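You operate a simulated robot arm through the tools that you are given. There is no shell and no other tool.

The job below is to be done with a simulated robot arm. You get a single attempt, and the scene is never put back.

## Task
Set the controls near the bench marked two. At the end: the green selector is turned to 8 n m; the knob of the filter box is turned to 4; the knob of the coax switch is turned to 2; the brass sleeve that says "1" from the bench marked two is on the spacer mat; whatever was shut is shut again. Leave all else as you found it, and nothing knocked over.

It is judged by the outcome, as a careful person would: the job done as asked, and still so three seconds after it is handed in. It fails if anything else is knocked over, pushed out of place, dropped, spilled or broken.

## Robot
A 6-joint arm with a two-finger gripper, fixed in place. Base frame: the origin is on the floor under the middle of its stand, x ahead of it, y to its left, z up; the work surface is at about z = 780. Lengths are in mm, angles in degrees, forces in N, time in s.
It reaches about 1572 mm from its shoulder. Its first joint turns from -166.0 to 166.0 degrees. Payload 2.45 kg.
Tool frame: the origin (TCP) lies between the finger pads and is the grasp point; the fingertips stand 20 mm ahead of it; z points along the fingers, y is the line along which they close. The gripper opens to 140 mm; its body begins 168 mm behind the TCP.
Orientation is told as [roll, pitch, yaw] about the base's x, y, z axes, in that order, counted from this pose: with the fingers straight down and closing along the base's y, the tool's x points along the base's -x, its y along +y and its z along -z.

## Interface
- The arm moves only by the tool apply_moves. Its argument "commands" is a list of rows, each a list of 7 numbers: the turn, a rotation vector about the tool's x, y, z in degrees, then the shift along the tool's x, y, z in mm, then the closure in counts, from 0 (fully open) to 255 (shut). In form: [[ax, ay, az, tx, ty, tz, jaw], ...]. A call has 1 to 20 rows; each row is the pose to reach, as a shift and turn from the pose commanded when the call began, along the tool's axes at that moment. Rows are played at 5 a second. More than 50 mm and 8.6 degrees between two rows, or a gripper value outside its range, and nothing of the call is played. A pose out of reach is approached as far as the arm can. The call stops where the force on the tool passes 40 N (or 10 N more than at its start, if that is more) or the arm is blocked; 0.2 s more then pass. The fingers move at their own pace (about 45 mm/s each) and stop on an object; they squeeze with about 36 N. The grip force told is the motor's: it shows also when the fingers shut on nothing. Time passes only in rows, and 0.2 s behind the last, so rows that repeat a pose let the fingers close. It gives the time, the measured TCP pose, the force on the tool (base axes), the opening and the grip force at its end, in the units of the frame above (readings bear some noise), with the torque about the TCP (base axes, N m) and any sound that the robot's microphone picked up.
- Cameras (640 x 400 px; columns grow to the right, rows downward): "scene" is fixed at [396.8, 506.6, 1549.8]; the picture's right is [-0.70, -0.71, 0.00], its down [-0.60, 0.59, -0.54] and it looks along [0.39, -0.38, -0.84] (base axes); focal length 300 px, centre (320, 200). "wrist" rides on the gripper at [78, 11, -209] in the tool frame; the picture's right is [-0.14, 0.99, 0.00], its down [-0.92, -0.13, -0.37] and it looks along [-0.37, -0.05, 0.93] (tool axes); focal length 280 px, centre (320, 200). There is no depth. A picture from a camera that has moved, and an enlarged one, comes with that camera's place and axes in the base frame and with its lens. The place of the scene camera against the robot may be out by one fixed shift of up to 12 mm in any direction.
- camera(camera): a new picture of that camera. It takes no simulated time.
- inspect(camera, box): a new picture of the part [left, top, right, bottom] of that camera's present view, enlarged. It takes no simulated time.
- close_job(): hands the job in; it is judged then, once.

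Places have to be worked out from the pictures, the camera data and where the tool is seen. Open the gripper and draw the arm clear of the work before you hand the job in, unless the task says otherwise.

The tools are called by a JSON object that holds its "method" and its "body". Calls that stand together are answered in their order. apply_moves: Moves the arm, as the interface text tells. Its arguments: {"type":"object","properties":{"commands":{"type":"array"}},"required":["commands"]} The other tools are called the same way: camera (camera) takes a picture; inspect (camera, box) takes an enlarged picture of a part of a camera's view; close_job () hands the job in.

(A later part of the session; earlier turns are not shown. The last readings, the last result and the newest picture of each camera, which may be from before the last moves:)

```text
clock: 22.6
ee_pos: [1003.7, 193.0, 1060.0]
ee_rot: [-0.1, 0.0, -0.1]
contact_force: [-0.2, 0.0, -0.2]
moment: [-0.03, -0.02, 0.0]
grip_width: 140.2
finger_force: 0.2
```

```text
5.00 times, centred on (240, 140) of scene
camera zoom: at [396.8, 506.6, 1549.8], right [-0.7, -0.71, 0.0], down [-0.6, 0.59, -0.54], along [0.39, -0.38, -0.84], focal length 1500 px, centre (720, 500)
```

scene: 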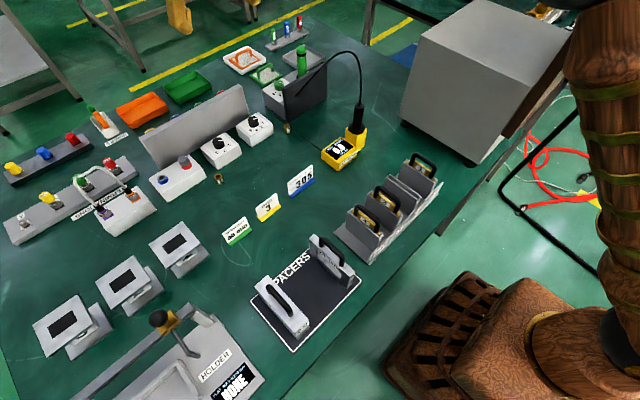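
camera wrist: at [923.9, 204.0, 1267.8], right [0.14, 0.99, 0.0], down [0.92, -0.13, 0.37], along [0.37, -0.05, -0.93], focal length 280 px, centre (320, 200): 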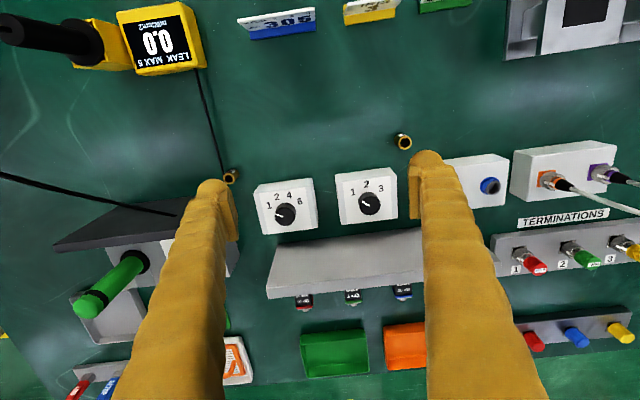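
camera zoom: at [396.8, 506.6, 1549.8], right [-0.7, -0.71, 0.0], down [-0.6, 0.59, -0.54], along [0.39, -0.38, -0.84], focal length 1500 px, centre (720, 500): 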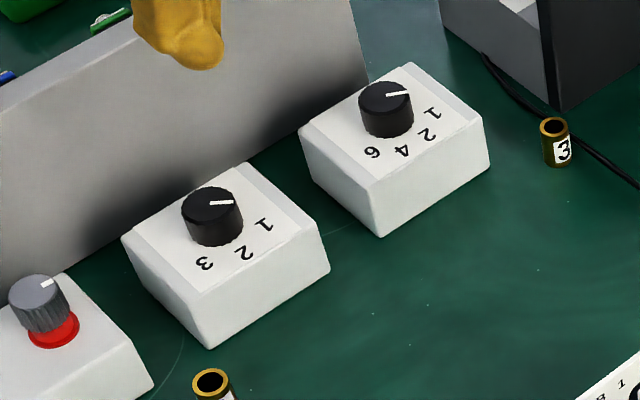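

I enlarge the two knobs at their actual image positions, plus the sleeve and the boxes' labels.

{"method": "inspect", "body": {"camera": "wrist", "box": [240, 170, 330, 240]}}

{"method": "inspect", "body": {"camera": "wrist", "box": [325, 160, 415, 230]}}

{"method": "inspect", "body": {"camera": "scene", "box": [240, 60, 340, 140]}}

{"method": "inspect", "body": {"camera": "scene", "box": [230, 220, 380, 360]}}

```text
5.71 times, centred on (285, 205) of wrist
camera zoom: at [923.9, 204.0, 1267.8], right [0.14, 0.99, 0.0], down [0.92, -0.13, 0.37], along [0.37, -0.05, -0.93], focal length 1602 px, centre (520, 171)
```

zoom: 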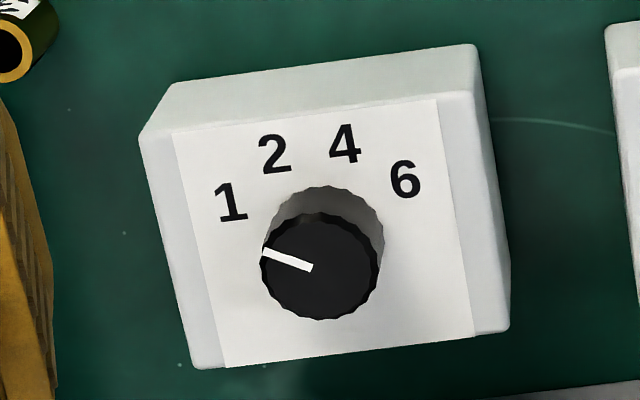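

```text
5.71 times, centred on (370, 195) of wrist
camera zoom: at [923.9, 204.0, 1267.8], right [0.14, 0.99, 0.0], down [0.92, -0.13, 0.37], along [0.37, -0.05, -0.93], focal length 1602 px, centre (34, 229)
```

zoom: 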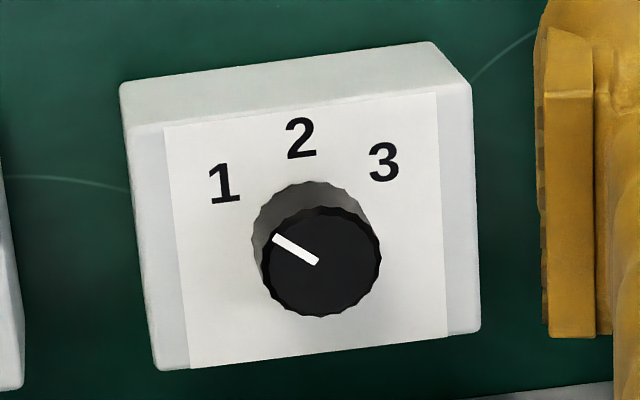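

```text
5.00 times, centred on (290, 100) of scene
camera zoom: at [396.8, 506.6, 1549.8], right [-0.7, -0.71, 0.0], down [-0.6, 0.59, -0.54], along [0.39, -0.38, -0.84], focal length 1500 px, centre (470, 700)
```

zoom: 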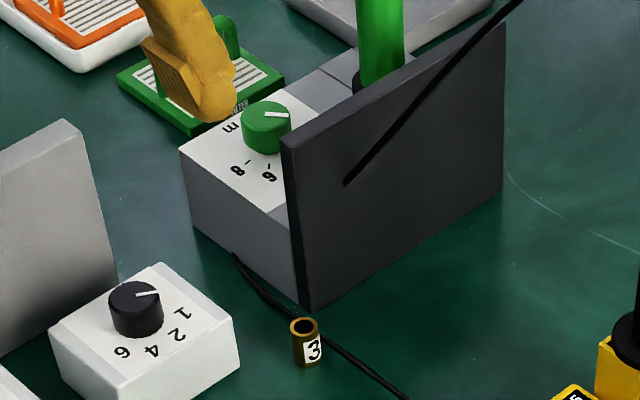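

```text
2.86 times, centred on (305, 290) of scene
camera zoom: at [396.8, 506.6, 1549.8], right [-0.7, -0.71, 0.0], down [-0.6, 0.59, -0.54], along [0.39, -0.38, -0.84], focal length 857 px, centre (363, -57)
```

zoom: 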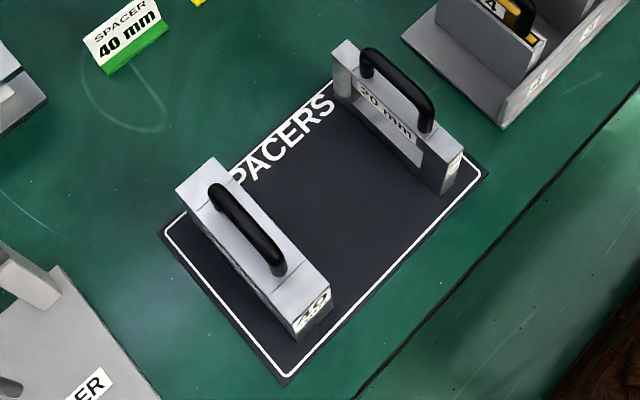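

Pointers: filter knob (1‑2‑4‑6) is on "1", needing about +80° about tool z to reach 4; coax knob (1‑2‑3) is on "1", needing about +50° to reach 2. A black whip from the leak meter arcs up to about z 1060 near (937,-113), so I go up and over to view the green selector.

{"method": "apply_moves", "body": {"commands": [[0, 0, 0, 0, 0, -45, 0], [0, 0, 0, 0, 0, -90, 0], [0, 0, 0, -6, -40, -110, 0], [0, 0, 0, -12, -80, -110, 0], [0, 0, 0, -18, -120, -110, 0], [0, 0, 0, -24, -160, -110, 0], [0, 0, 0, -30, -200, -110, 0], [0, 0, 0, -36, -243, -110, 0]]}}

{"method": "camera", "body": {"camera": "wrist"}}

{"method": "inspect", "body": {"camera": "wrist", "box": [220, 120, 440, 260]}}

{"method": "camera", "body": {"camera": "scene"}}

```text
clock: 24.4
ee_pos: [1038.2, -49.9, 1170.5]
ee_rot: [0.0, 0.0, 0.0]
contact_force: [-0.2, 0.6, -0.7]
moment: [-0.02, -0.01, -0.01]
grip_width: 140.0
finger_force: 0.0
```

```text
taken
camera wrist: at [959.6, -38.2, 1378.1], right [0.14, 0.99, 0.0], down [0.92, -0.13, 0.37], along [0.37, -0.05, -0.93], focal length 280 px, centre (320, 200)
```

wrist: 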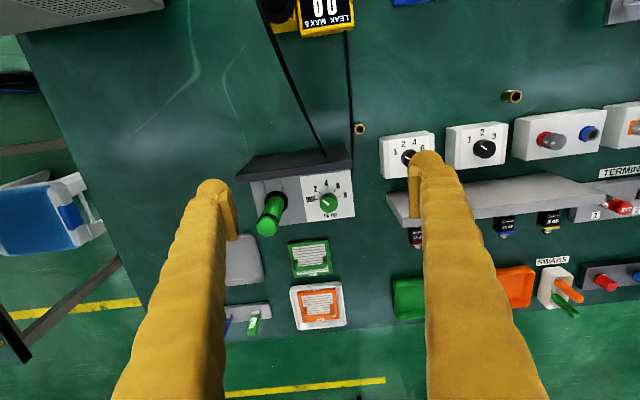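

```text
2.86 times, centred on (330, 190) of wrist
camera zoom: at [959.6, -38.2, 1378.1], right [0.14, 0.99, 0.0], down [0.92, -0.13, 0.37], along [0.37, -0.05, -0.93], focal length 801 px, centre (291, 229)
```

zoom: 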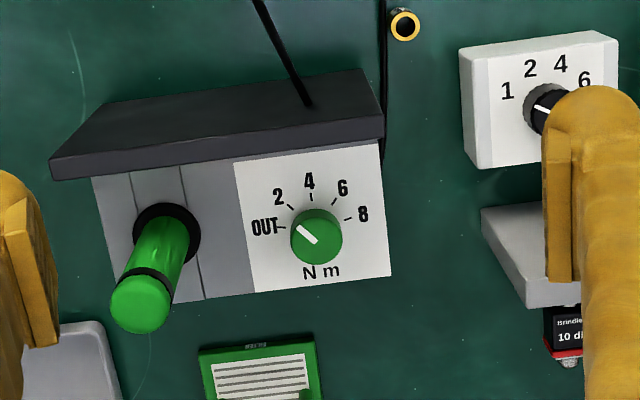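

```text
taken
```

scene: 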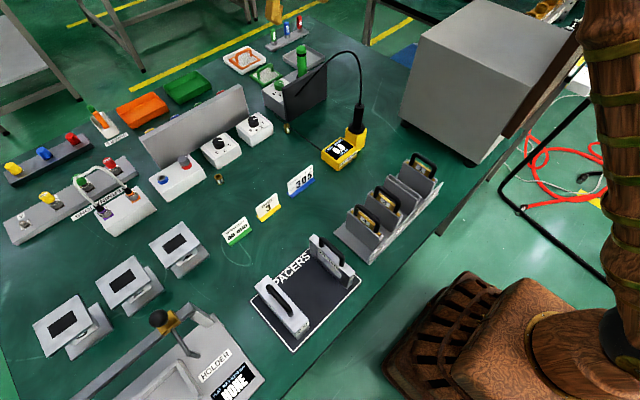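

I enlarge the selector dial to read its present pointer and mark positions.

{"method": "inspect", "body": {"camera": "wrist", "box": [295, 170, 365, 220]}}

{"method": "inspect", "body": {"camera": "wrist", "box": [230, 100, 370, 250]}}

{"method": "inspect", "body": {"camera": "scene", "box": [255, 40, 375, 140]}}

```text
8.00 times, centred on (330, 195) of wrist
camera zoom: at [959.6, -38.2, 1378.1], right [0.14, 0.99, 0.0], down [0.92, -0.13, 0.37], along [0.37, -0.05, -0.93], focal length 2243 px, centre (240, 240)
```

zoom: 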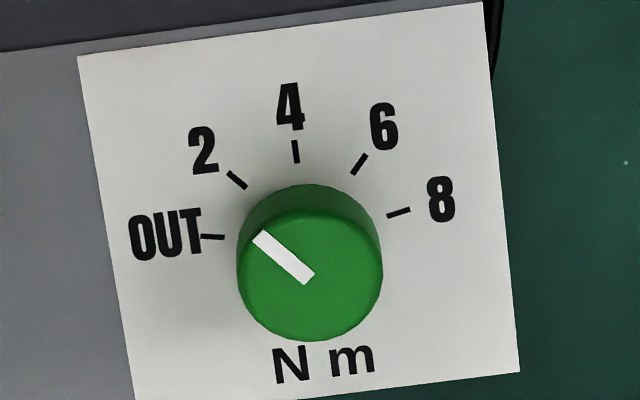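

```text
2.67 times, centred on (300, 175) of wrist
camera zoom: at [959.6, -38.2, 1378.1], right [0.14, 0.99, 0.0], down [0.92, -0.13, 0.37], along [0.37, -0.05, -0.93], focal length 748 px, centre (373, 267)
```

zoom: 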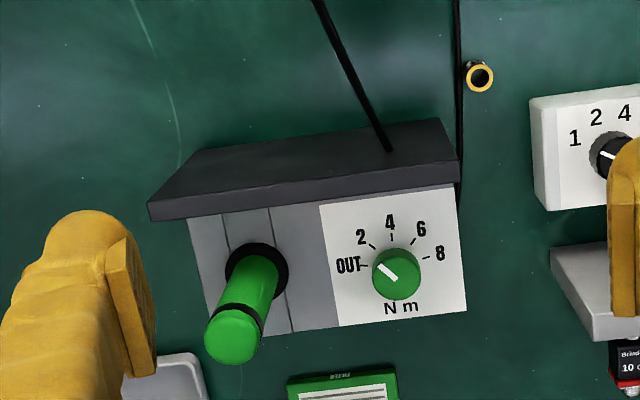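

```text
4.00 times, centred on (315, 90) of scene
camera zoom: at [396.8, 506.6, 1549.8], right [-0.7, -0.71, 0.0], down [-0.6, 0.59, -0.54], along [0.39, -0.38, -0.84], focal length 1200 px, centre (340, 640)
```

zoom: 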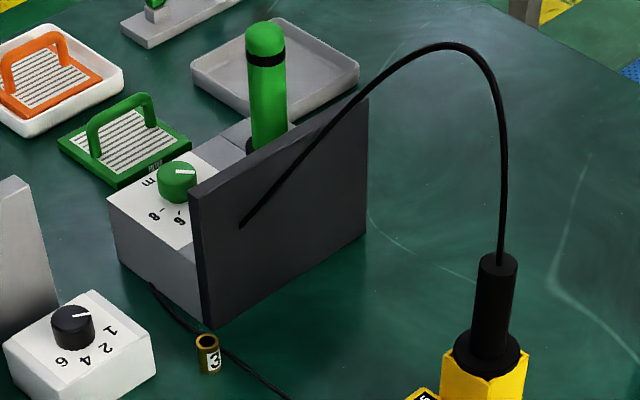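

The selector is at 2 (marks at −80,−40,0,40,80°), so it needs +120° to reach 8; its knob top is near (1176,-51,867), with the dark panel top at z≈919 in front and the green tool at y≈-156. I start with the coax switch: hover above it to localise accurately.

{"method": "apply_moves", "body": {"commands": [[0, 0, 0, -10, 40, 0, 0], [0, 0, 0, -20, 80, 0, 0], [0, 0, 0, -30, 120, 0, 0], [0, 0, 0, -40, 160, 0, 0], [0, 0, 0, -50, 200, 0, 0], [0, 0, 0, -60, 240, 0, 0], [0, 0, 0, -70, 280, 0, 0], [0, 0, 0, -79, 312, 20, 0], [0, 0, 0, -79, 312, 65, 0], [0, 0, 0, -79, 312, 110, 0]]}}

{"method": "camera", "body": {"camera": "wrist"}}

{"method": "inspect", "body": {"camera": "wrist", "box": [260, 110, 380, 185]}}

```text
clock: 26.6
ee_pos: [1119.1, 261.7, 1058.6]
ee_rot: [0.0, -0.1, 0.0]
contact_force: [0.0, -0.5, -0.1]
moment: [0.0, -0.04, 0.01]
grip_width: 140.0
finger_force: 0.1
```

```text
taken
camera wrist: at [1038.7, 273.1, 1266.6], right [0.14, 0.99, 0.0], down [0.92, -0.13, 0.37], along [0.37, -0.05, -0.93], focal length 280 px, centre (320, 200)
```

wrist: 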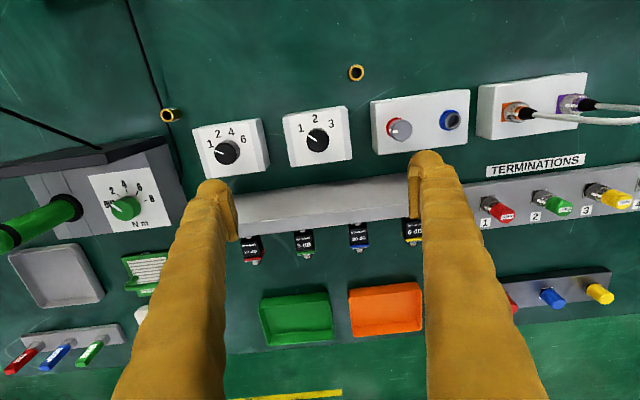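

```text
5.33 times, centred on (320, 148) of wrist
camera zoom: at [1038.7, 273.1, 1266.6], right [0.14, 0.99, 0.0], down [0.92, -0.13, 0.37], along [0.37, -0.05, -0.93], focal length 1495 px, centre (320, 480)
```

zoom: 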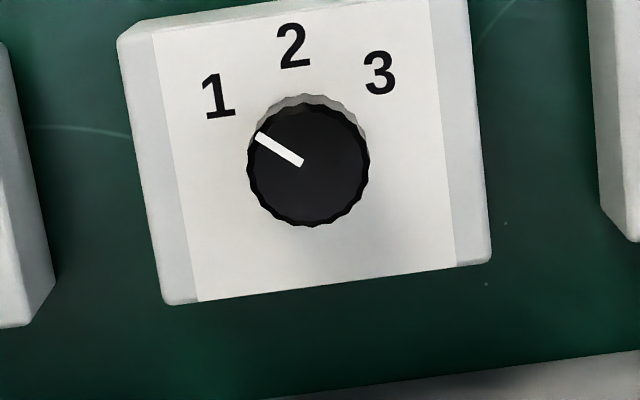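

The coax knob: pointer exactly at −50° on "1", labels at −50/0/+50°, centre about (1114.5,259), top z ≈ 840–850. I centre and lower, partly closing the fingers to about 70 mm.

{"method": "apply_moves", "body": {"commands": [[0, 0, 0, 3, -2, 40, 60], [0, 0, 0, 4, -2.7, 80, 110], [0, 0, 0, 4, -2.7, 115, 128], [0, 0, 0, 4, -2.7, 125, 128], [0, 0, 0, 4, -2.7, 125, 128]]}}

{"method": "camera", "body": {"camera": "wrist"}}

{"method": "inspect", "body": {"camera": "wrist", "box": [230, 120, 410, 232]}}

{"method": "inspect", "body": {"camera": "scene", "box": [150, 60, 310, 160]}}

```text
clock: 27.8
ee_pos: [1112.8, 259.0, 932.1]
ee_rot: [0.0, 0.1, -0.1]
contact_force: [0.5, -1.1, 0.5]
moment: [0.0, -0.01, -0.01]
grip_width: 69.7
finger_force: 0.1
```

```text
taken
camera wrist: at [1034.3, 269.8, 1141.2], right [0.14, 0.99, 0.0], down [0.92, -0.13, 0.37], along [0.37, -0.05, -0.93], focal length 280 px, centre (320, 200)
```

wrist: 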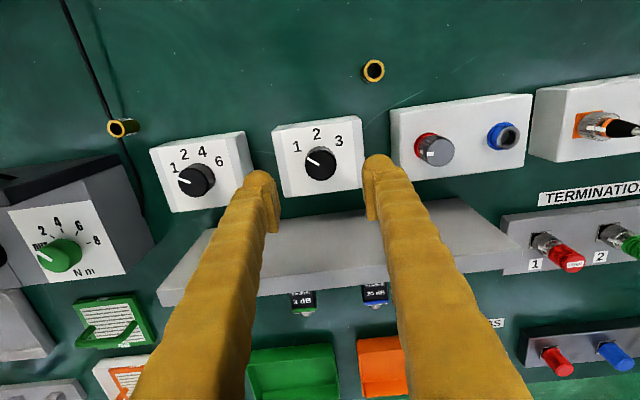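

```text
3.56 times, centred on (320, 176) of wrist
camera zoom: at [1034.3, 269.8, 1141.2], right [0.14, 0.99, 0.0], down [0.92, -0.13, 0.37], along [0.37, -0.05, -0.93], focal length 997 px, centre (320, 285)
```

zoom: 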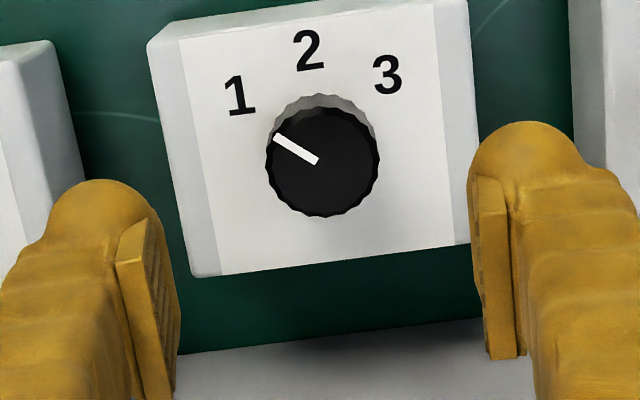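

```text
4.00 times, centred on (230, 110) of scene
camera zoom: at [396.8, 506.6, 1549.8], right [-0.7, -0.71, 0.0], down [-0.6, 0.59, -0.54], along [0.39, -0.38, -0.84], focal length 1200 px, centre (680, 560)
```

zoom: 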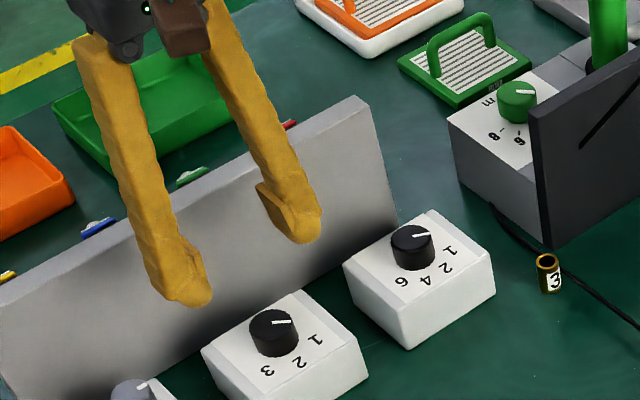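

Knob centre estimates agree with the tool axis within about 1 mm; label plane is ≈ z 828 and knob top ≈ 843. I lower to about z 868 with the opening near 50 mm and look again.

{"method": "apply_moves", "body": {"commands": [[0, 0, 0, -0.8, 0.3, 25, 150], [0, 0, 0, -0.8, 0.3, 50, 164], [0, 0, 0, -0.8, 0.3, 62, 164], [0, 0, 0, -0.8, 0.3, 62, 164]]}}

{"method": "camera", "body": {"camera": "wrist"}}

{"method": "inspect", "body": {"camera": "wrist", "box": [250, 130, 390, 218]}}

{"method": "inspect", "body": {"camera": "scene", "box": [160, 100, 280, 180]}}

```text
clock: 28.8
ee_pos: [1115.0, 257.9, 871.6]
ee_rot: [0.0, 0.1, 0.0]
contact_force: [-0.1, 0.2, 0.5]
moment: [-0.03, -0.03, -0.02]
grip_width: 49.8
finger_force: 0.1
```

```text
taken
camera wrist: at [1035.3, 269.0, 1080.0], right [0.14, 0.99, 0.0], down [0.92, -0.13, 0.37], along [0.37, -0.05, -0.93], focal length 280 px, centre (320, 200)
```

wrist: 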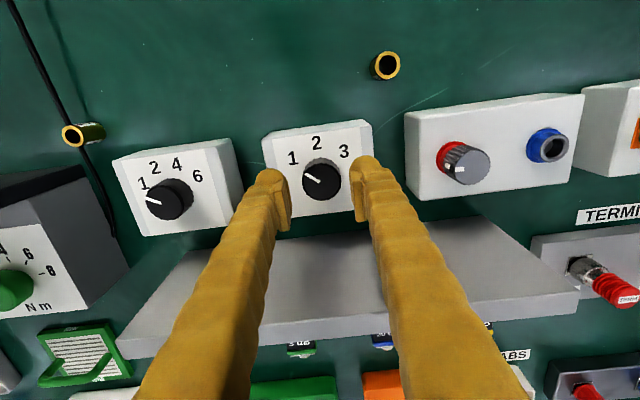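

```text
4.55 times, centred on (320, 174) of wrist
camera zoom: at [1035.3, 269.0, 1080.0], right [0.14, 0.99, 0.0], down [0.92, -0.13, 0.37], along [0.37, -0.05, -0.93], focal length 1274 px, centre (320, 318)
```

zoom: 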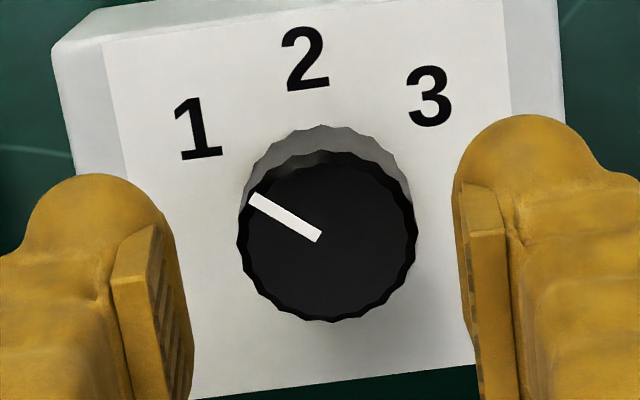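

```text
5.00 times, centred on (220, 140) of scene
camera zoom: at [396.8, 506.6, 1549.8], right [-0.7, -0.71, 0.0], down [-0.6, 0.59, -0.54], along [0.39, -0.38, -0.84], focal length 1500 px, centre (820, 500)
```

zoom: 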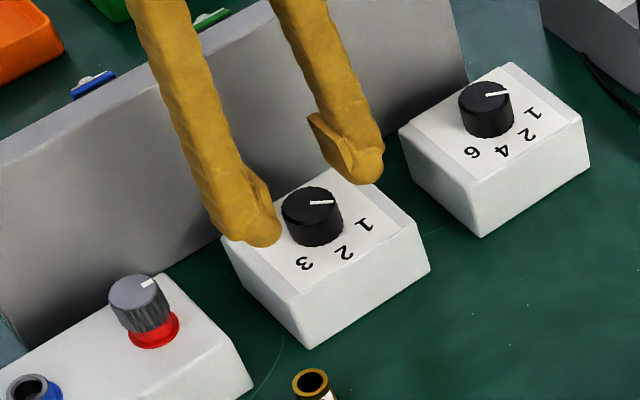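

The knob appears about 1.4 mm to +y and ~1 mm to −x of the tool axis. I correct that and lower so the pads straddle the knob, then look before closing.

{"method": "apply_moves", "body": {"commands": [[0, 0, 0, 1, 1.4, 5, 164], [0, 0, 0, 1, 1.4, 10, 164], [0, 0, 0, 1, 1.4, 15, 172], [0, 0, 0, 1, 1.4, 15, 180], [0, 0, 0, 1, 1.4, 15, 180]]}}

{"method": "inspect", "body": {"camera": "wrist", "box": [250, 130, 390, 218]}}

{"method": "inspect", "body": {"camera": "scene", "box": [160, 100, 280, 180]}}

```text
clock: 30.0
ee_pos: [1112.6, 259.1, 855.7]
ee_rot: [0.0, 0.0, 0.0]
contact_force: [0.1, 0.1, 0.4]
moment: [-0.01, 0.04, 0.0]
grip_width: 41.0
finger_force: 0.1
```

```text
4.55 times, centred on (320, 174) of wrist
camera zoom: at [1034.7, 270.9, 1065.0], right [0.14, 0.99, 0.0], down [0.92, -0.13, 0.37], along [0.37, -0.05, -0.93], focal length 1274 px, centre (320, 318)
```

zoom: 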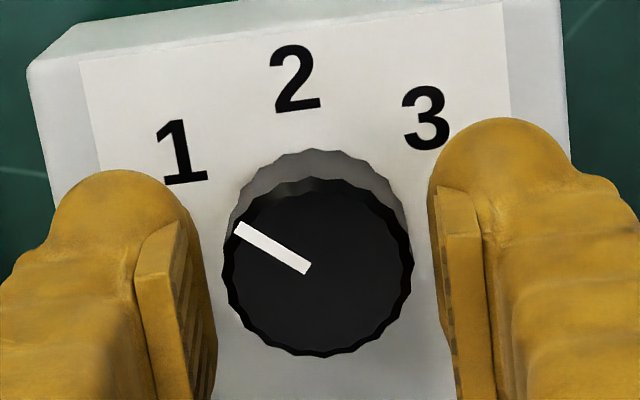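

```text
5.00 times, centred on (220, 140) of scene
camera zoom: at [396.8, 506.6, 1549.8], right [-0.7, -0.71, 0.0], down [-0.6, 0.59, -0.54], along [0.39, -0.38, -0.84], focal length 1500 px, centre (820, 500)
```

zoom: 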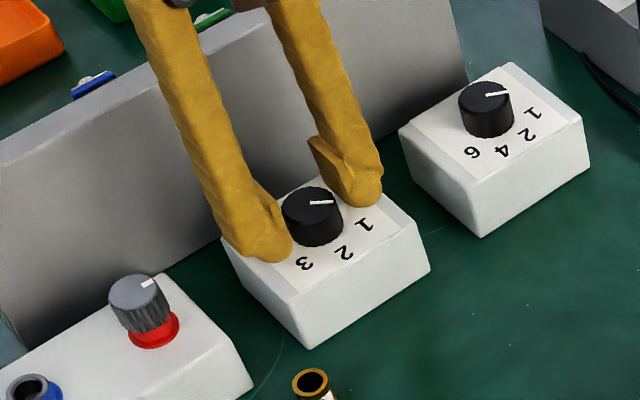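

The knob sits within 0.5 mm of the tool axis. I trim −0.4 mm in y and close on it.

{"method": "apply_moves", "body": {"commands": [[0, 0, 0, 0, -0.4, 1, 185], [0, 0, 0, 0, -0.4, 1, 190], [0, 0, 0, 0, -0.4, 1, 195], [0, 0, 0, 0, -0.4, 1, 198], [0, 0, 0, 0, -0.4, 1, 198]]}}

{"method": "inspect", "body": {"camera": "wrist", "box": [250, 130, 390, 218]}}

```text
clock: 31.2
ee_pos: [1112.5, 259.5, 855.5]
ee_rot: [0.0, 0.1, 0.0]
contact_force: [1.1, 2.2, -1.1]
moment: [0.05, 0.0, -0.05]
grip_width: 32.6
finger_force: 37.7
```

```text
4.55 times, centred on (320, 174) of wrist
camera zoom: at [1034.5, 270.9, 1063.8], right [0.14, 0.99, 0.0], down [0.92, -0.13, 0.37], along [0.37, -0.05, -0.93], focal length 1274 px, centre (320, 318)
```

zoom: 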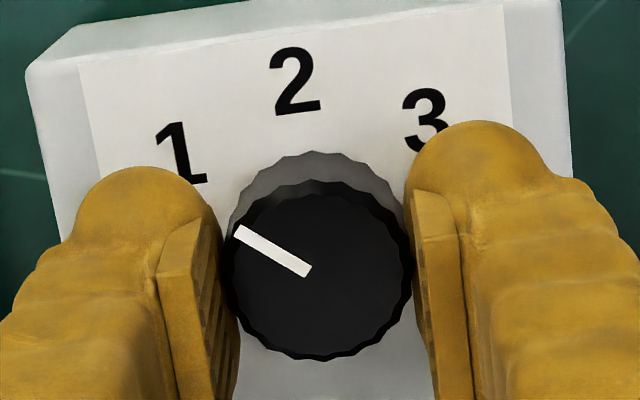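

Gripped with low lateral force (≈2 N). I turn +25° about the tool axis first and check.

{"method": "apply_moves", "body": {"commands": [[0, 0, 5, 0, 0, 0, 198], [0, 0, 10, 0, 0, 0, 198], [0, 0, 15, 0, 0, 0, 198], [0, 0, 20, 0, 0, 0, 198], [0, 0, 25, 0, 0, 0, 198]]}}

{"method": "inspect", "body": {"camera": "scene", "box": [160, 100, 280, 180]}}

{"method": "inspect", "body": {"camera": "wrist", "box": [250, 130, 390, 218]}}

```text
clock: 32.4
ee_pos: [1112.7, 259.9, 855.1]
ee_rot: [-0.1, 0.1, -25.0]
contact_force: [-22.2, -13.6, 17.2]
moment: [-0.15, 0.43, 0.09]
grip_width: 32.5
finger_force: 44.7
```

```text
5.00 times, centred on (220, 140) of scene
camera zoom: at [396.8, 506.6, 1549.8], right [-0.7, -0.71, 0.0], down [-0.6, 0.59, -0.54], along [0.39, -0.38, -0.84], focal length 1500 px, centre (820, 500)
```

zoom: 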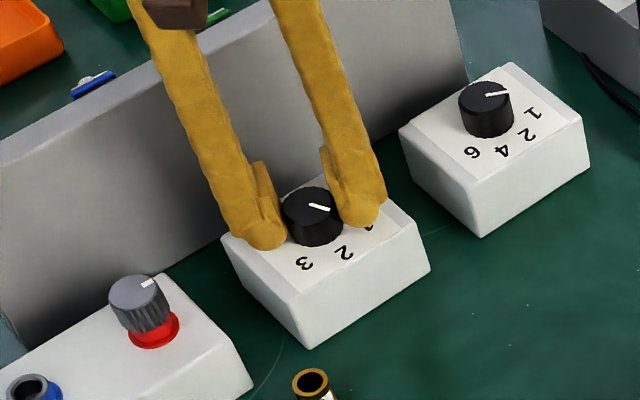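

```text
4.55 times, centred on (320, 174) of wrist
camera zoom: at [1046.4, 302.0, 1063.8], right [0.54, 0.84, 0.0], down [0.78, -0.51, 0.37], along [0.31, -0.2, -0.93], focal length 1274 px, centre (320, 318)
```

zoom: 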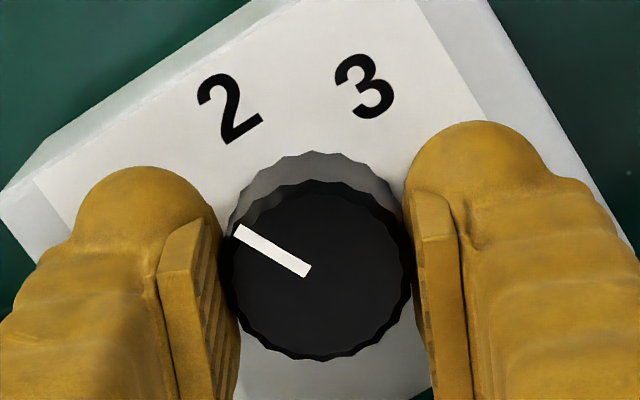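

The knob turned with the gripper to −25°, and the box stayed put, but lateral force built to ~26 N, meaning the knob's axle lies slightly toward −x,−y of the tool axis. I open to relieve, shift about 1.3 mm toward −x, and regrip.

{"method": "apply_moves", "body": {"commands": [[0, 0, 0, 0, 0, 0, 190], [0, 0, 0, 0, 0, 0, 180], [0, 0, 0, 0, 0, 0, 180]]}}

{"method": "inspect", "body": {"camera": "wrist", "box": [250, 130, 390, 218]}}

```text
clock: 33.2
ee_pos: [1113.7, 259.6, 853.8]
ee_rot: [0.0, -0.1, -25.0]
contact_force: [0.8, 1.0, -0.4]
moment: [-0.02, -0.02, 0.0]
grip_width: 41.4
finger_force: 0.0
```

```text
4.55 times, centred on (320, 174) of wrist
camera zoom: at [1046.8, 302.8, 1062.9], right [0.54, 0.84, 0.0], down [0.78, -0.51, 0.37], along [0.31, -0.2, -0.93], focal length 1274 px, centre (320, 318)
```

zoom: 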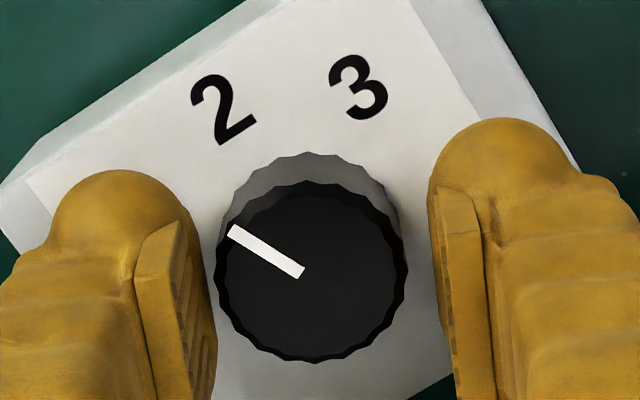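

After releasing, the knob sits 1.6 mm off along the image right axis; combining with the first grip, the axle is about 3.7 mm toward −x and 0.4 mm toward +y of the tool axis. I shift by that and check the centring.

{"method": "apply_moves", "body": {"commands": [[0, 0, 0, 1.8, -0.6, 0, 180], [0, 0, 0, 3.5, -1.15, 0, 180], [0, 0, 0, 3.5, -1.15, 0, 180]]}}

{"method": "inspect", "body": {"camera": "wrist", "box": [250, 130, 390, 218]}}

```text
clock: 34.0
ee_pos: [1109.7, 259.8, 854.1]
ee_rot: [-0.1, 0.0, -24.9]
contact_force: [-0.3, 0.4, 0.2]
moment: [-0.04, -0.05, -0.04]
grip_width: 41.4
finger_force: 0.0
```

```text
4.55 times, centred on (320, 174) of wrist
camera zoom: at [1043.1, 302.9, 1062.8], right [0.54, 0.84, 0.0], down [0.78, -0.51, 0.37], along [0.31, -0.2, -0.93], focal length 1274 px, centre (320, 318)
```

zoom: 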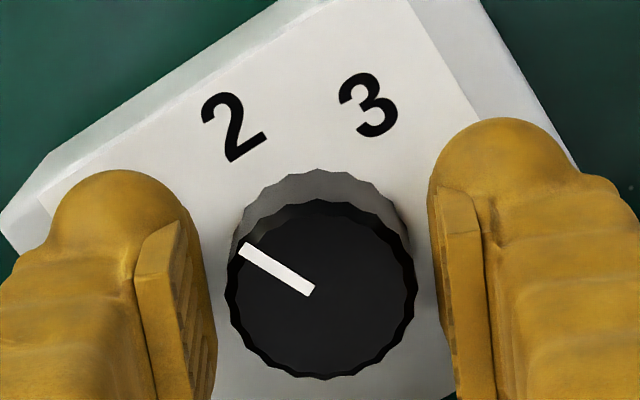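

The knob is now centred at column 320. I close again, then continue the turn in small steps while watching force.

{"method": "apply_moves", "body": {"commands": [[0, 0, 0, 0, 0, 0, 190], [0, 0, 0, 0, 0, 0, 198], [0, 0, 0, 0, 0, 0, 198], [0, 0, 0, 0, 0, 0, 198], [0, 0, 4, 0, 0, 0, 198], [0, 0, 8, 0, 0, 0, 198]]}}

```text
clock: 35.4
ee_pos: [1109.8, 259.6, 855.3]
ee_rot: [0.0, 0.1, -33.1]
contact_force: [1.4, 4.7, -2.4]
moment: [0.06, 0.03, 0.04]
grip_width: 34.5
finger_force: 3.0
```

Forces are low now. I hold a moment to confirm the grip and continue to +50°.

{"method": "apply_moves", "body": {"commands": [[0, 0, 0, 0, 0, 0, 202], [0, 0, 0, 0, 0, 0, 202], [0, 0, 4, 0, 0, 0, 202], [0, 0, 8, 0, 0, 0, 202], [0, 0, 12, 0, 0, 0, 202], [0, 0, 16.9, 0, 0, 0, 202], [0, 0, 16.9, 0, 0, 0, 202]]}}

{"method": "inspect", "body": {"camera": "wrist", "box": [250, 130, 390, 218]}}

{"method": "inspect", "body": {"camera": "scene", "box": [160, 100, 280, 180]}}

```text
clock: 37.0
ee_pos: [1110.3, 259.6, 856.4]
ee_rot: [0.0, 0.0, -50.0]
contact_force: [5.3, 4.1, -1.4]
moment: [0.05, -0.05, 0.0]
grip_width: 33.1
finger_force: 3.0
```

```text
4.55 times, centred on (320, 174) of wrist
camera zoom: at [1067.6, 326.8, 1063.5], right [0.85, 0.53, 0.0], down [0.49, -0.79, 0.37], along [0.2, -0.31, -0.93], focal length 1274 px, centre (320, 318)
```

zoom: 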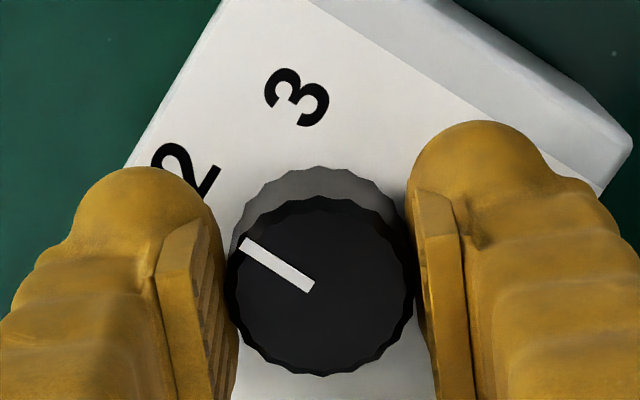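

```text
5.00 times, centred on (220, 140) of scene
camera zoom: at [396.8, 506.6, 1549.8], right [-0.7, -0.71, 0.0], down [-0.6, 0.59, -0.54], along [0.39, -0.38, -0.84], focal length 1500 px, centre (820, 500)
```

zoom: 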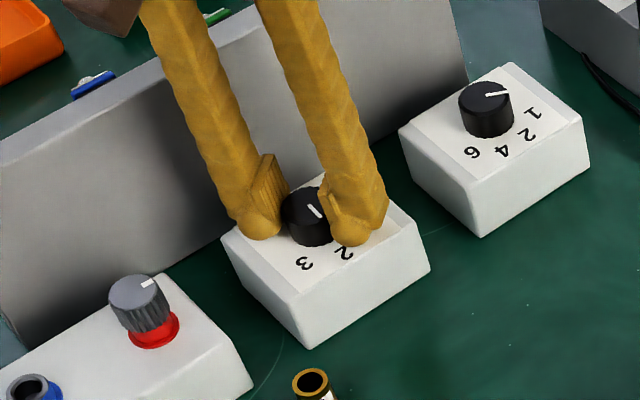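

The pointer followed the gripper through 50° total. I release, rise, turn back to level yaw, and check the pointer.

{"method": "apply_moves", "body": {"commands": [[0, 0, 0, 0, 0, 0, 185], [0, 0, 0, 0, 0, 0, 170], [0, 0, 0, 0, 0, 0, 164], [0, 0, 0, 0, 0, -25, 164], [0, 0, 0, 0, 0, -60, 150], [0, 0, -8, 0, 0, -100, 128], [0, 0, -16, 0, 0, -130, 128], [0, 0, -24, 0, 0, -130, 128], [0, 0, -32, 0, 0, -130, 128], [0, 0, -40, 0, 0, -130, 128], [0, 0, -48, 0, 0, -130, 128], [0, 0, -50, 0, 0, -130, 128]]}}

{"method": "camera", "body": {"camera": "wrist"}}

{"method": "inspect", "body": {"camera": "wrist", "box": [260, 110, 380, 185]}}

{"method": "inspect", "body": {"camera": "scene", "box": [160, 100, 280, 180]}}

```text
clock: 39.6
ee_pos: [1109.2, 260.5, 982.8]
ee_rot: [-0.1, -0.1, 0.2]
contact_force: [0.4, -0.8, 0.1]
moment: [-0.06, 0.03, -0.01]
grip_width: 69.7
finger_force: 0.0
```

```text
taken
camera wrist: at [1031.2, 270.9, 1193.1], right [0.13, 0.99, 0.0], down [0.92, -0.13, 0.37], along [0.37, -0.05, -0.93], focal length 280 px, centre (320, 200)
```

wrist: 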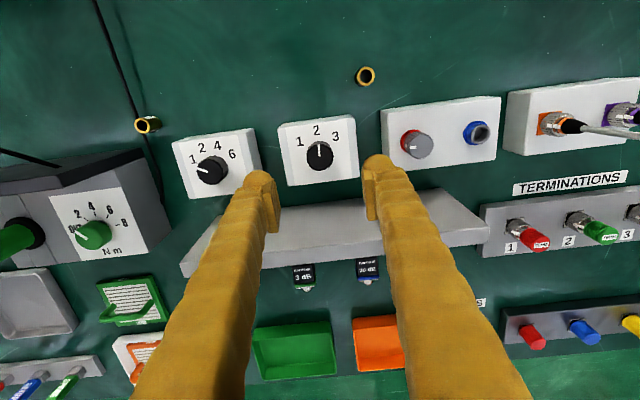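

```text
5.33 times, centred on (320, 148) of wrist
camera zoom: at [1031.2, 270.9, 1193.1], right [0.13, 0.99, 0.0], down [0.92, -0.13, 0.37], along [0.37, -0.05, -0.93], focal length 1495 px, centre (320, 480)
```

zoom: 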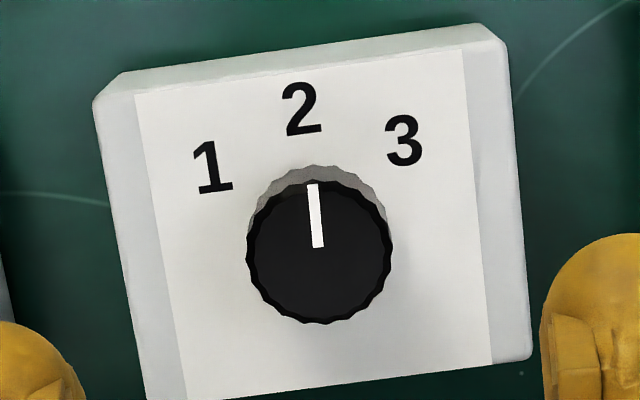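

```text
5.00 times, centred on (220, 140) of scene
camera zoom: at [396.8, 506.6, 1549.8], right [-0.7, -0.71, 0.0], down [-0.6, 0.59, -0.54], along [0.39, -0.38, -0.84], focal length 1500 px, centre (820, 500)
```

zoom: 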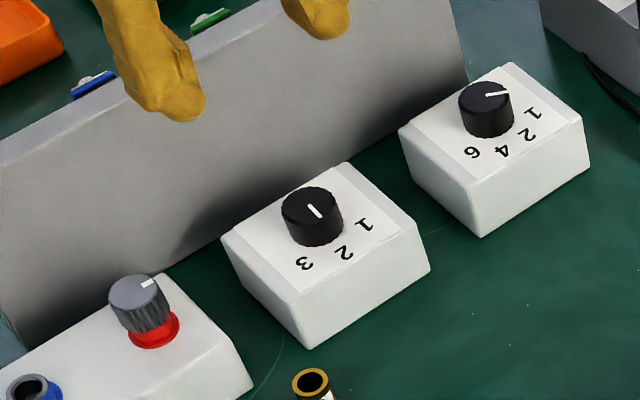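

The coax pointer now reads 2 (within ~2°), and the box didn't shift. Next the filter box: I enlarge its knob in this same view to get its position relative to the coax knob.

{"method": "inspect", "body": {"camera": "wrist", "box": [160, 120, 280, 200]}}

```text
5.00 times, centred on (220, 160) of wrist
camera zoom: at [1031.2, 270.9, 1193.1], right [0.13, 0.99, 0.0], down [0.92, -0.13, 0.37], along [0.37, -0.05, -0.93], focal length 1402 px, centre (820, 400)
```

zoom: 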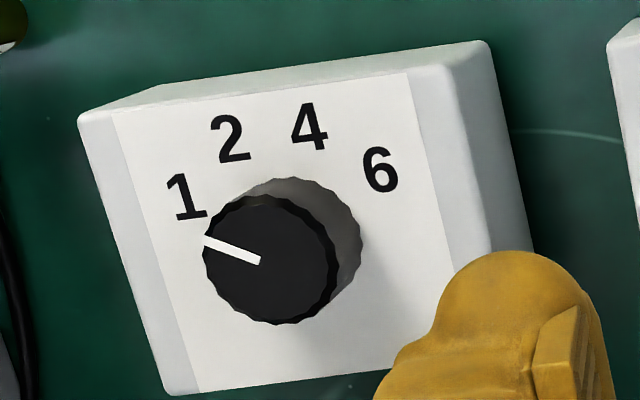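

Relative measurement puts the filter knob ~139 mm toward −y at the same x. I move there and lower to z≈893 to centre visually.

{"method": "apply_moves", "body": {"commands": [[0, 0, 0, 0, -40, 0, 128], [0, 0, 0, 0, -80, 0, 128], [0, 0, 0, 0, -120, 0, 128], [0, 0, 0, 0, -139.5, 0, 128], [0, 0, 0, 0, -139.5, 40, 150], [0, 0, 0, 0, -139.5, 80, 164], [0, 0, 0, 0, -139.5, 90, 164], [0, 0, 0, 0, -139.5, 90, 164]]}}

{"method": "camera", "body": {"camera": "wrist"}}

{"method": "inspect", "body": {"camera": "wrist", "box": [250, 120, 390, 208]}}

```text
clock: 41.4
ee_pos: [1108.0, 120.7, 894.9]
ee_rot: [0.0, 0.0, 0.1]
contact_force: [0.4, 0.6, -0.1]
moment: [-0.05, 0.0, 0.0]
grip_width: 49.9
finger_force: 0.0
```

```text
taken
camera wrist: at [1029.3, 132.0, 1103.5], right [0.14, 0.99, 0.0], down [0.92, -0.13, 0.37], along [0.37, -0.05, -0.93], focal length 280 px, centre (320, 200)
```

wrist: 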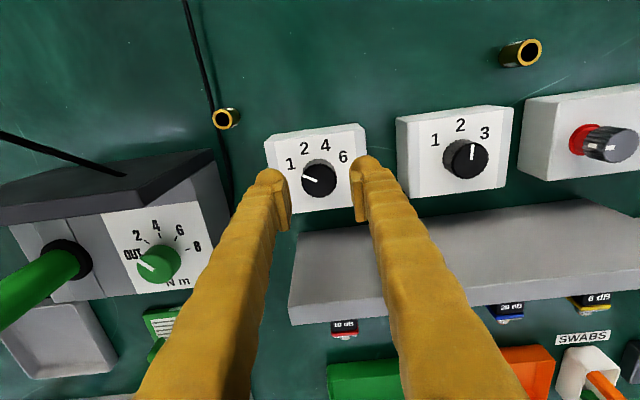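

```text
4.55 times, centred on (320, 164) of wrist
camera zoom: at [1029.3, 132.0, 1103.5], right [0.14, 0.99, 0.0], down [0.92, -0.13, 0.37], along [0.37, -0.05, -0.93], focal length 1274 px, centre (320, 364)
```

zoom: 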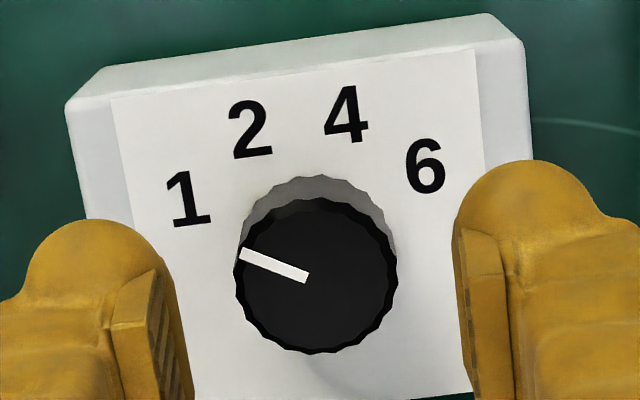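

Filter knob is ~0.9 mm toward −y of the axis and well aligned in x. I trim and lower to the grasp height with the opening at 41 mm, then check.

{"method": "apply_moves", "body": {"commands": [[0, 0, 0, 0, -0.9, 12, 164], [0, 0, 0, 0, -0.9, 24, 164], [0, 0, 0, 0, -0.9, 32, 172], [0, 0, 0, 0, -0.9, 38, 180], [0, 0, 0, 0, -0.9, 38, 180]]}}

{"method": "inspect", "body": {"camera": "wrist", "box": [250, 130, 390, 218]}}

```text
clock: 42.6
ee_pos: [1108.4, 119.5, 856.4]
ee_rot: [0.0, -0.1, 0.1]
contact_force: [0.2, -0.1, -0.4]
moment: [-0.05, 0.01, 0.02]
grip_width: 41.2
finger_force: 0.1
```

```text
4.55 times, centred on (320, 174) of wrist
camera zoom: at [1030.3, 130.9, 1065.1], right [0.14, 0.99, 0.0], down [0.92, -0.13, 0.37], along [0.37, -0.05, -0.93], focal length 1274 px, centre (320, 318)
```

zoom: 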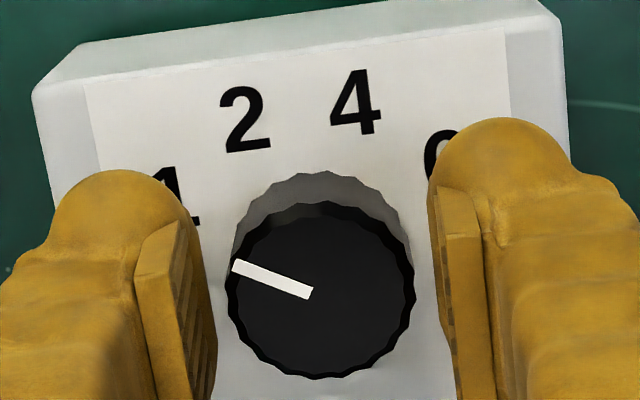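

Centred exactly like the aligned coax grasp. I close and turn +40° first.

{"method": "apply_moves", "body": {"commands": [[0, 0, 0, 0, 0, 0, 190], [0, 0, 0, 0, 0, 0, 198], [0, 0, 0, 0, 0, 0, 202], [0, 0, 0, 0, 0, 0, 202], [0, 0, 5, 0, 0, 0, 202], [0, 0, 10, 0, 0, 0, 202], [0, 0, 15, 0, 0, 0, 202], [0, 0, 20, 0, 0, 0, 202], [0, 0, 25, 0, 0, 0, 202], [0, 0, 30, 0, 0, 0, 202], [0, 0, 35, 0, 0, 0, 202], [0, 0, 40, 0, 0, 0, 202], [0, 0, 40, 0, 0, 0, 202]]}}

{"method": "inspect", "body": {"camera": "wrist", "box": [250, 130, 390, 218]}}

{"method": "inspect", "body": {"camera": "scene", "box": [180, 90, 300, 170]}}

```text
clock: 45.4
ee_pos: [1108.8, 120.4, 857.0]
ee_rot: [-0.1, 0.0, -39.9]
contact_force: [-22.5, 21.3, -5.9]
moment: [0.28, 0.27, 0.01]
grip_width: 32.6
finger_force: 44.7
```

```text
4.55 times, centred on (320, 174) of wrist
camera zoom: at [1056.0, 179.2, 1065.3], right [0.74, 0.67, 0.0], down [0.62, -0.69, 0.37], along [0.25, -0.27, -0.93], focal length 1274 px, centre (320, 318)
```

zoom: 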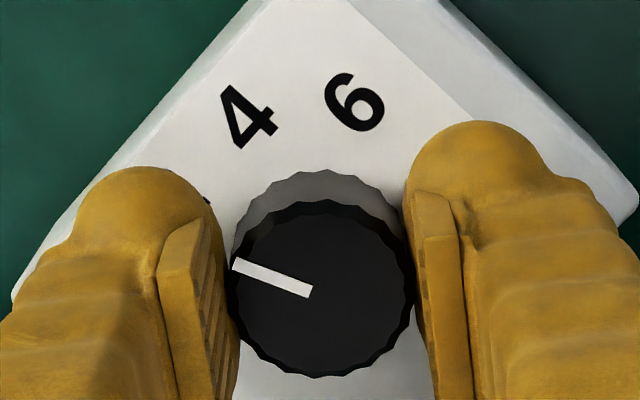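

```text
5.00 times, centred on (240, 130) of scene
camera zoom: at [396.8, 506.6, 1549.8], right [-0.7, -0.71, 0.0], down [-0.6, 0.59, -0.54], along [0.39, -0.38, -0.84], focal length 1500 px, centre (720, 550)
```

zoom: 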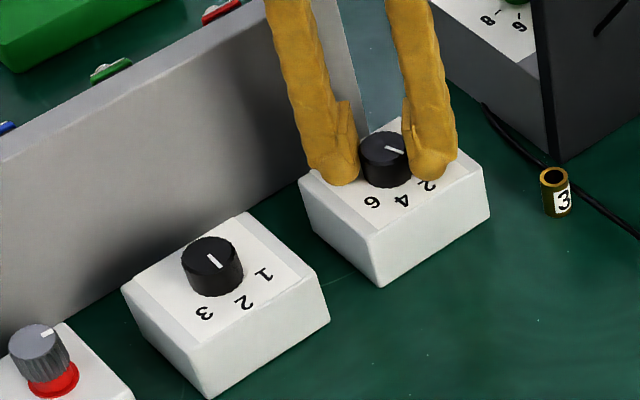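

The knob is now at −20° ("2") but the lateral force reached ~31 N, so I release to relieve it and recheck centring before the second half.

{"method": "apply_moves", "body": {"commands": [[0, 0, 0, 0, 0, 0, 190], [0, 0, 0, 0, 0, 0, 180], [0, 0, 0, 0, 0, 0, 180]]}}

{"method": "inspect", "body": {"camera": "wrist", "box": [250, 130, 390, 218]}}

{"method": "inspect", "body": {"camera": "scene", "box": [180, 90, 300, 170]}}

```text
clock: 46.2
ee_pos: [1109.1, 119.4, 856.4]
ee_rot: [-0.1, 0.0, -39.9]
contact_force: [0.0, -0.5, 0.7]
moment: [0.03, -0.01, 0.02]
grip_width: 41.3
finger_force: 0.1
```

```text
4.55 times, centred on (320, 174) of wrist
camera zoom: at [1056.3, 178.1, 1065.5], right [0.74, 0.67, 0.0], down [0.62, -0.69, 0.37], along [0.25, -0.27, -0.93], focal length 1274 px, centre (320, 318)
```

zoom: 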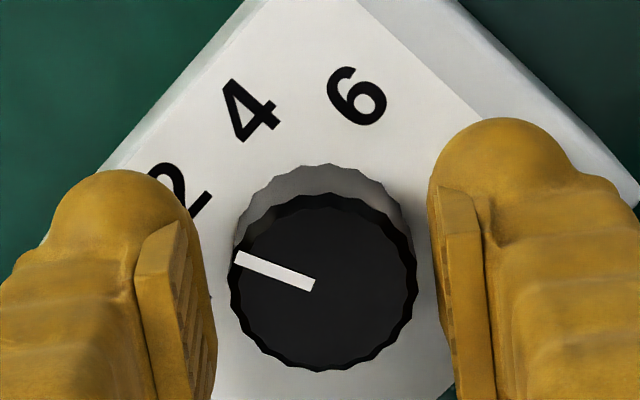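

```text
5.00 times, centred on (240, 130) of scene
camera zoom: at [396.8, 506.6, 1549.8], right [-0.7, -0.71, 0.0], down [-0.6, 0.59, -0.54], along [0.39, -0.38, -0.84], focal length 1500 px, centre (720, 550)
```

zoom: 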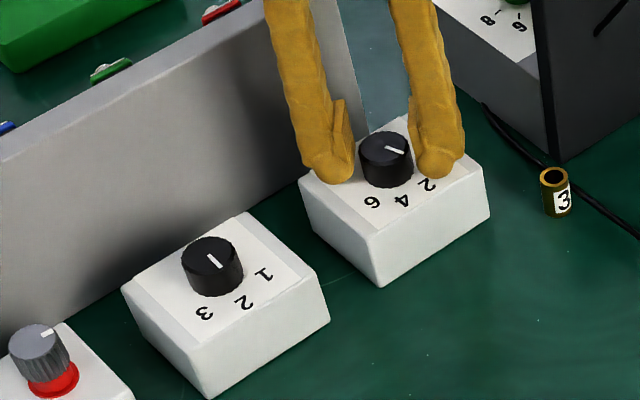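

After release the knob sits ~0.45 mm right and ~1 mm up in the tool view; I trim that, regrip, and turn another 20°, watching force.

{"method": "apply_moves", "body": {"commands": [[0, 0, 0, 0.8, 0.45, 0, 180], [0, 0, 0, 0.8, 0.45, 0, 190], [0, 0, 0, 0.8, 0.45, 0, 196], [0, 0, 0, 0.8, 0.45, 0, 196], [0, 0, 0, 0.8, 0.45, 0, 196]]}}

{"method": "apply_moves", "body": {"commands": [[0, 0, 5, 0, 0, 0, 196], [0, 0, 10, 0, 0, 0, 196], [0, 0, 15, 0, 0, 0, 196], [0, 0, 20, 0, 0, 0, 196]]}}

{"method": "inspect", "body": {"camera": "wrist", "box": [250, 130, 390, 218]}}

```text
clock: 47.4
ee_pos: [1110.5, 121.6, 857.5]
ee_rot: [0.0, 0.0, -39.9]
contact_force: [1.5, -0.1, -0.4]
moment: [0.01, -0.03, 0.0]
grip_width: 33.6
finger_force: 10.2
```

```text
clock: 48.4
ee_pos: [1110.1, 120.3, 855.8]
ee_rot: [0.1, 0.0, -59.9]
contact_force: [0.8, -1.5, -1.5]
moment: [-0.04, -0.01, 0.01]
grip_width: 33.1
finger_force: 16.6
```

```text
4.55 times, centred on (320, 174) of wrist
camera zoom: at [1079.4, 194.1, 1065.1], right [0.93, 0.38, 0.0], down [0.35, -0.86, 0.37], along [0.14, -0.34, -0.93], focal length 1274 px, centre (320, 318)
```

zoom: 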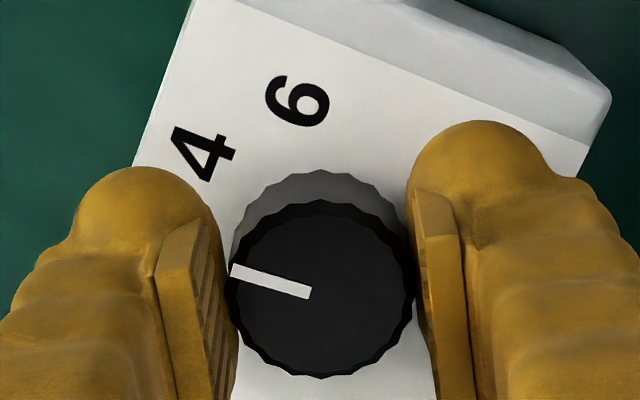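

Forces are tiny now with this gentler grip; the pointer lagged ~2–3°, so I turn another 22.5° and check.

{"method": "apply_moves", "body": {"commands": [[0, 0, 5, 0, 0, 0, 198], [0, 0, 10, 0, 0, 0, 198], [0, 0, 15, 0, 0, 0, 198], [0, 0, 20, 0, 0, 0, 198], [0, 0, 22.5, 0, 0, 0, 198], [0, 0, 22.5, 0, 0, 0, 198]]}}

{"method": "inspect", "body": {"camera": "wrist", "box": [250, 130, 390, 218]}}

{"method": "inspect", "body": {"camera": "scene", "box": [180, 90, 300, 170]}}

```text
clock: 49.8
ee_pos: [1110.5, 120.5, 857.7]
ee_rot: [0.0, 0.0, -82.4]
contact_force: [6.9, 4.0, -1.7]
moment: [0.09, -0.05, -0.01]
grip_width: 32.5
finger_force: 44.5
```

```text
4.55 times, centred on (320, 174) of wrist
camera zoom: at [1110.0, 200.0, 1065.1], right [1.0, -0.01, 0.0], down [-0.01, -0.93, 0.37], along [0.0, -0.37, -0.93], focal length 1274 px, centre (320, 318)
```

zoom: 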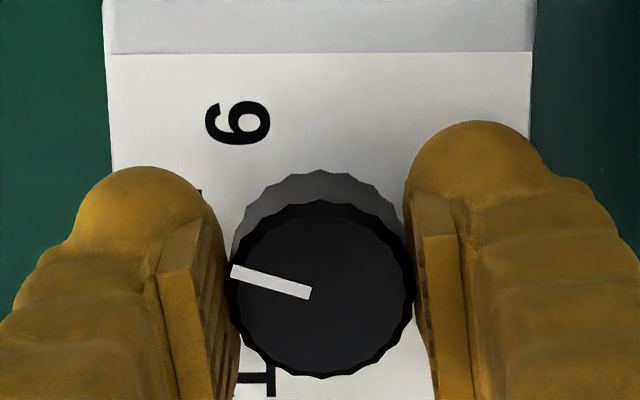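

```text
5.00 times, centred on (240, 130) of scene
camera zoom: at [396.8, 506.6, 1549.8], right [-0.7, -0.71, 0.0], down [-0.6, 0.59, -0.54], along [0.39, -0.38, -0.84], focal length 1500 px, centre (720, 550)
```

zoom: 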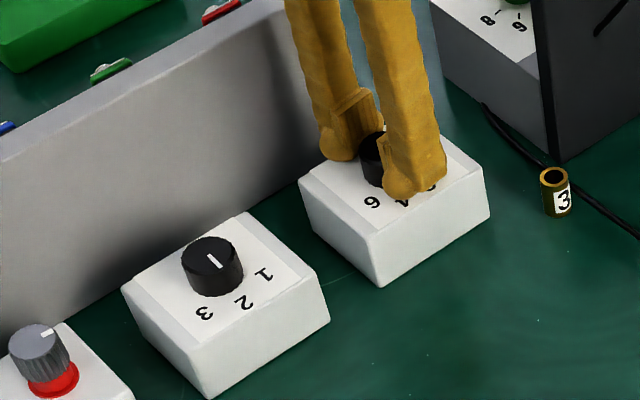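

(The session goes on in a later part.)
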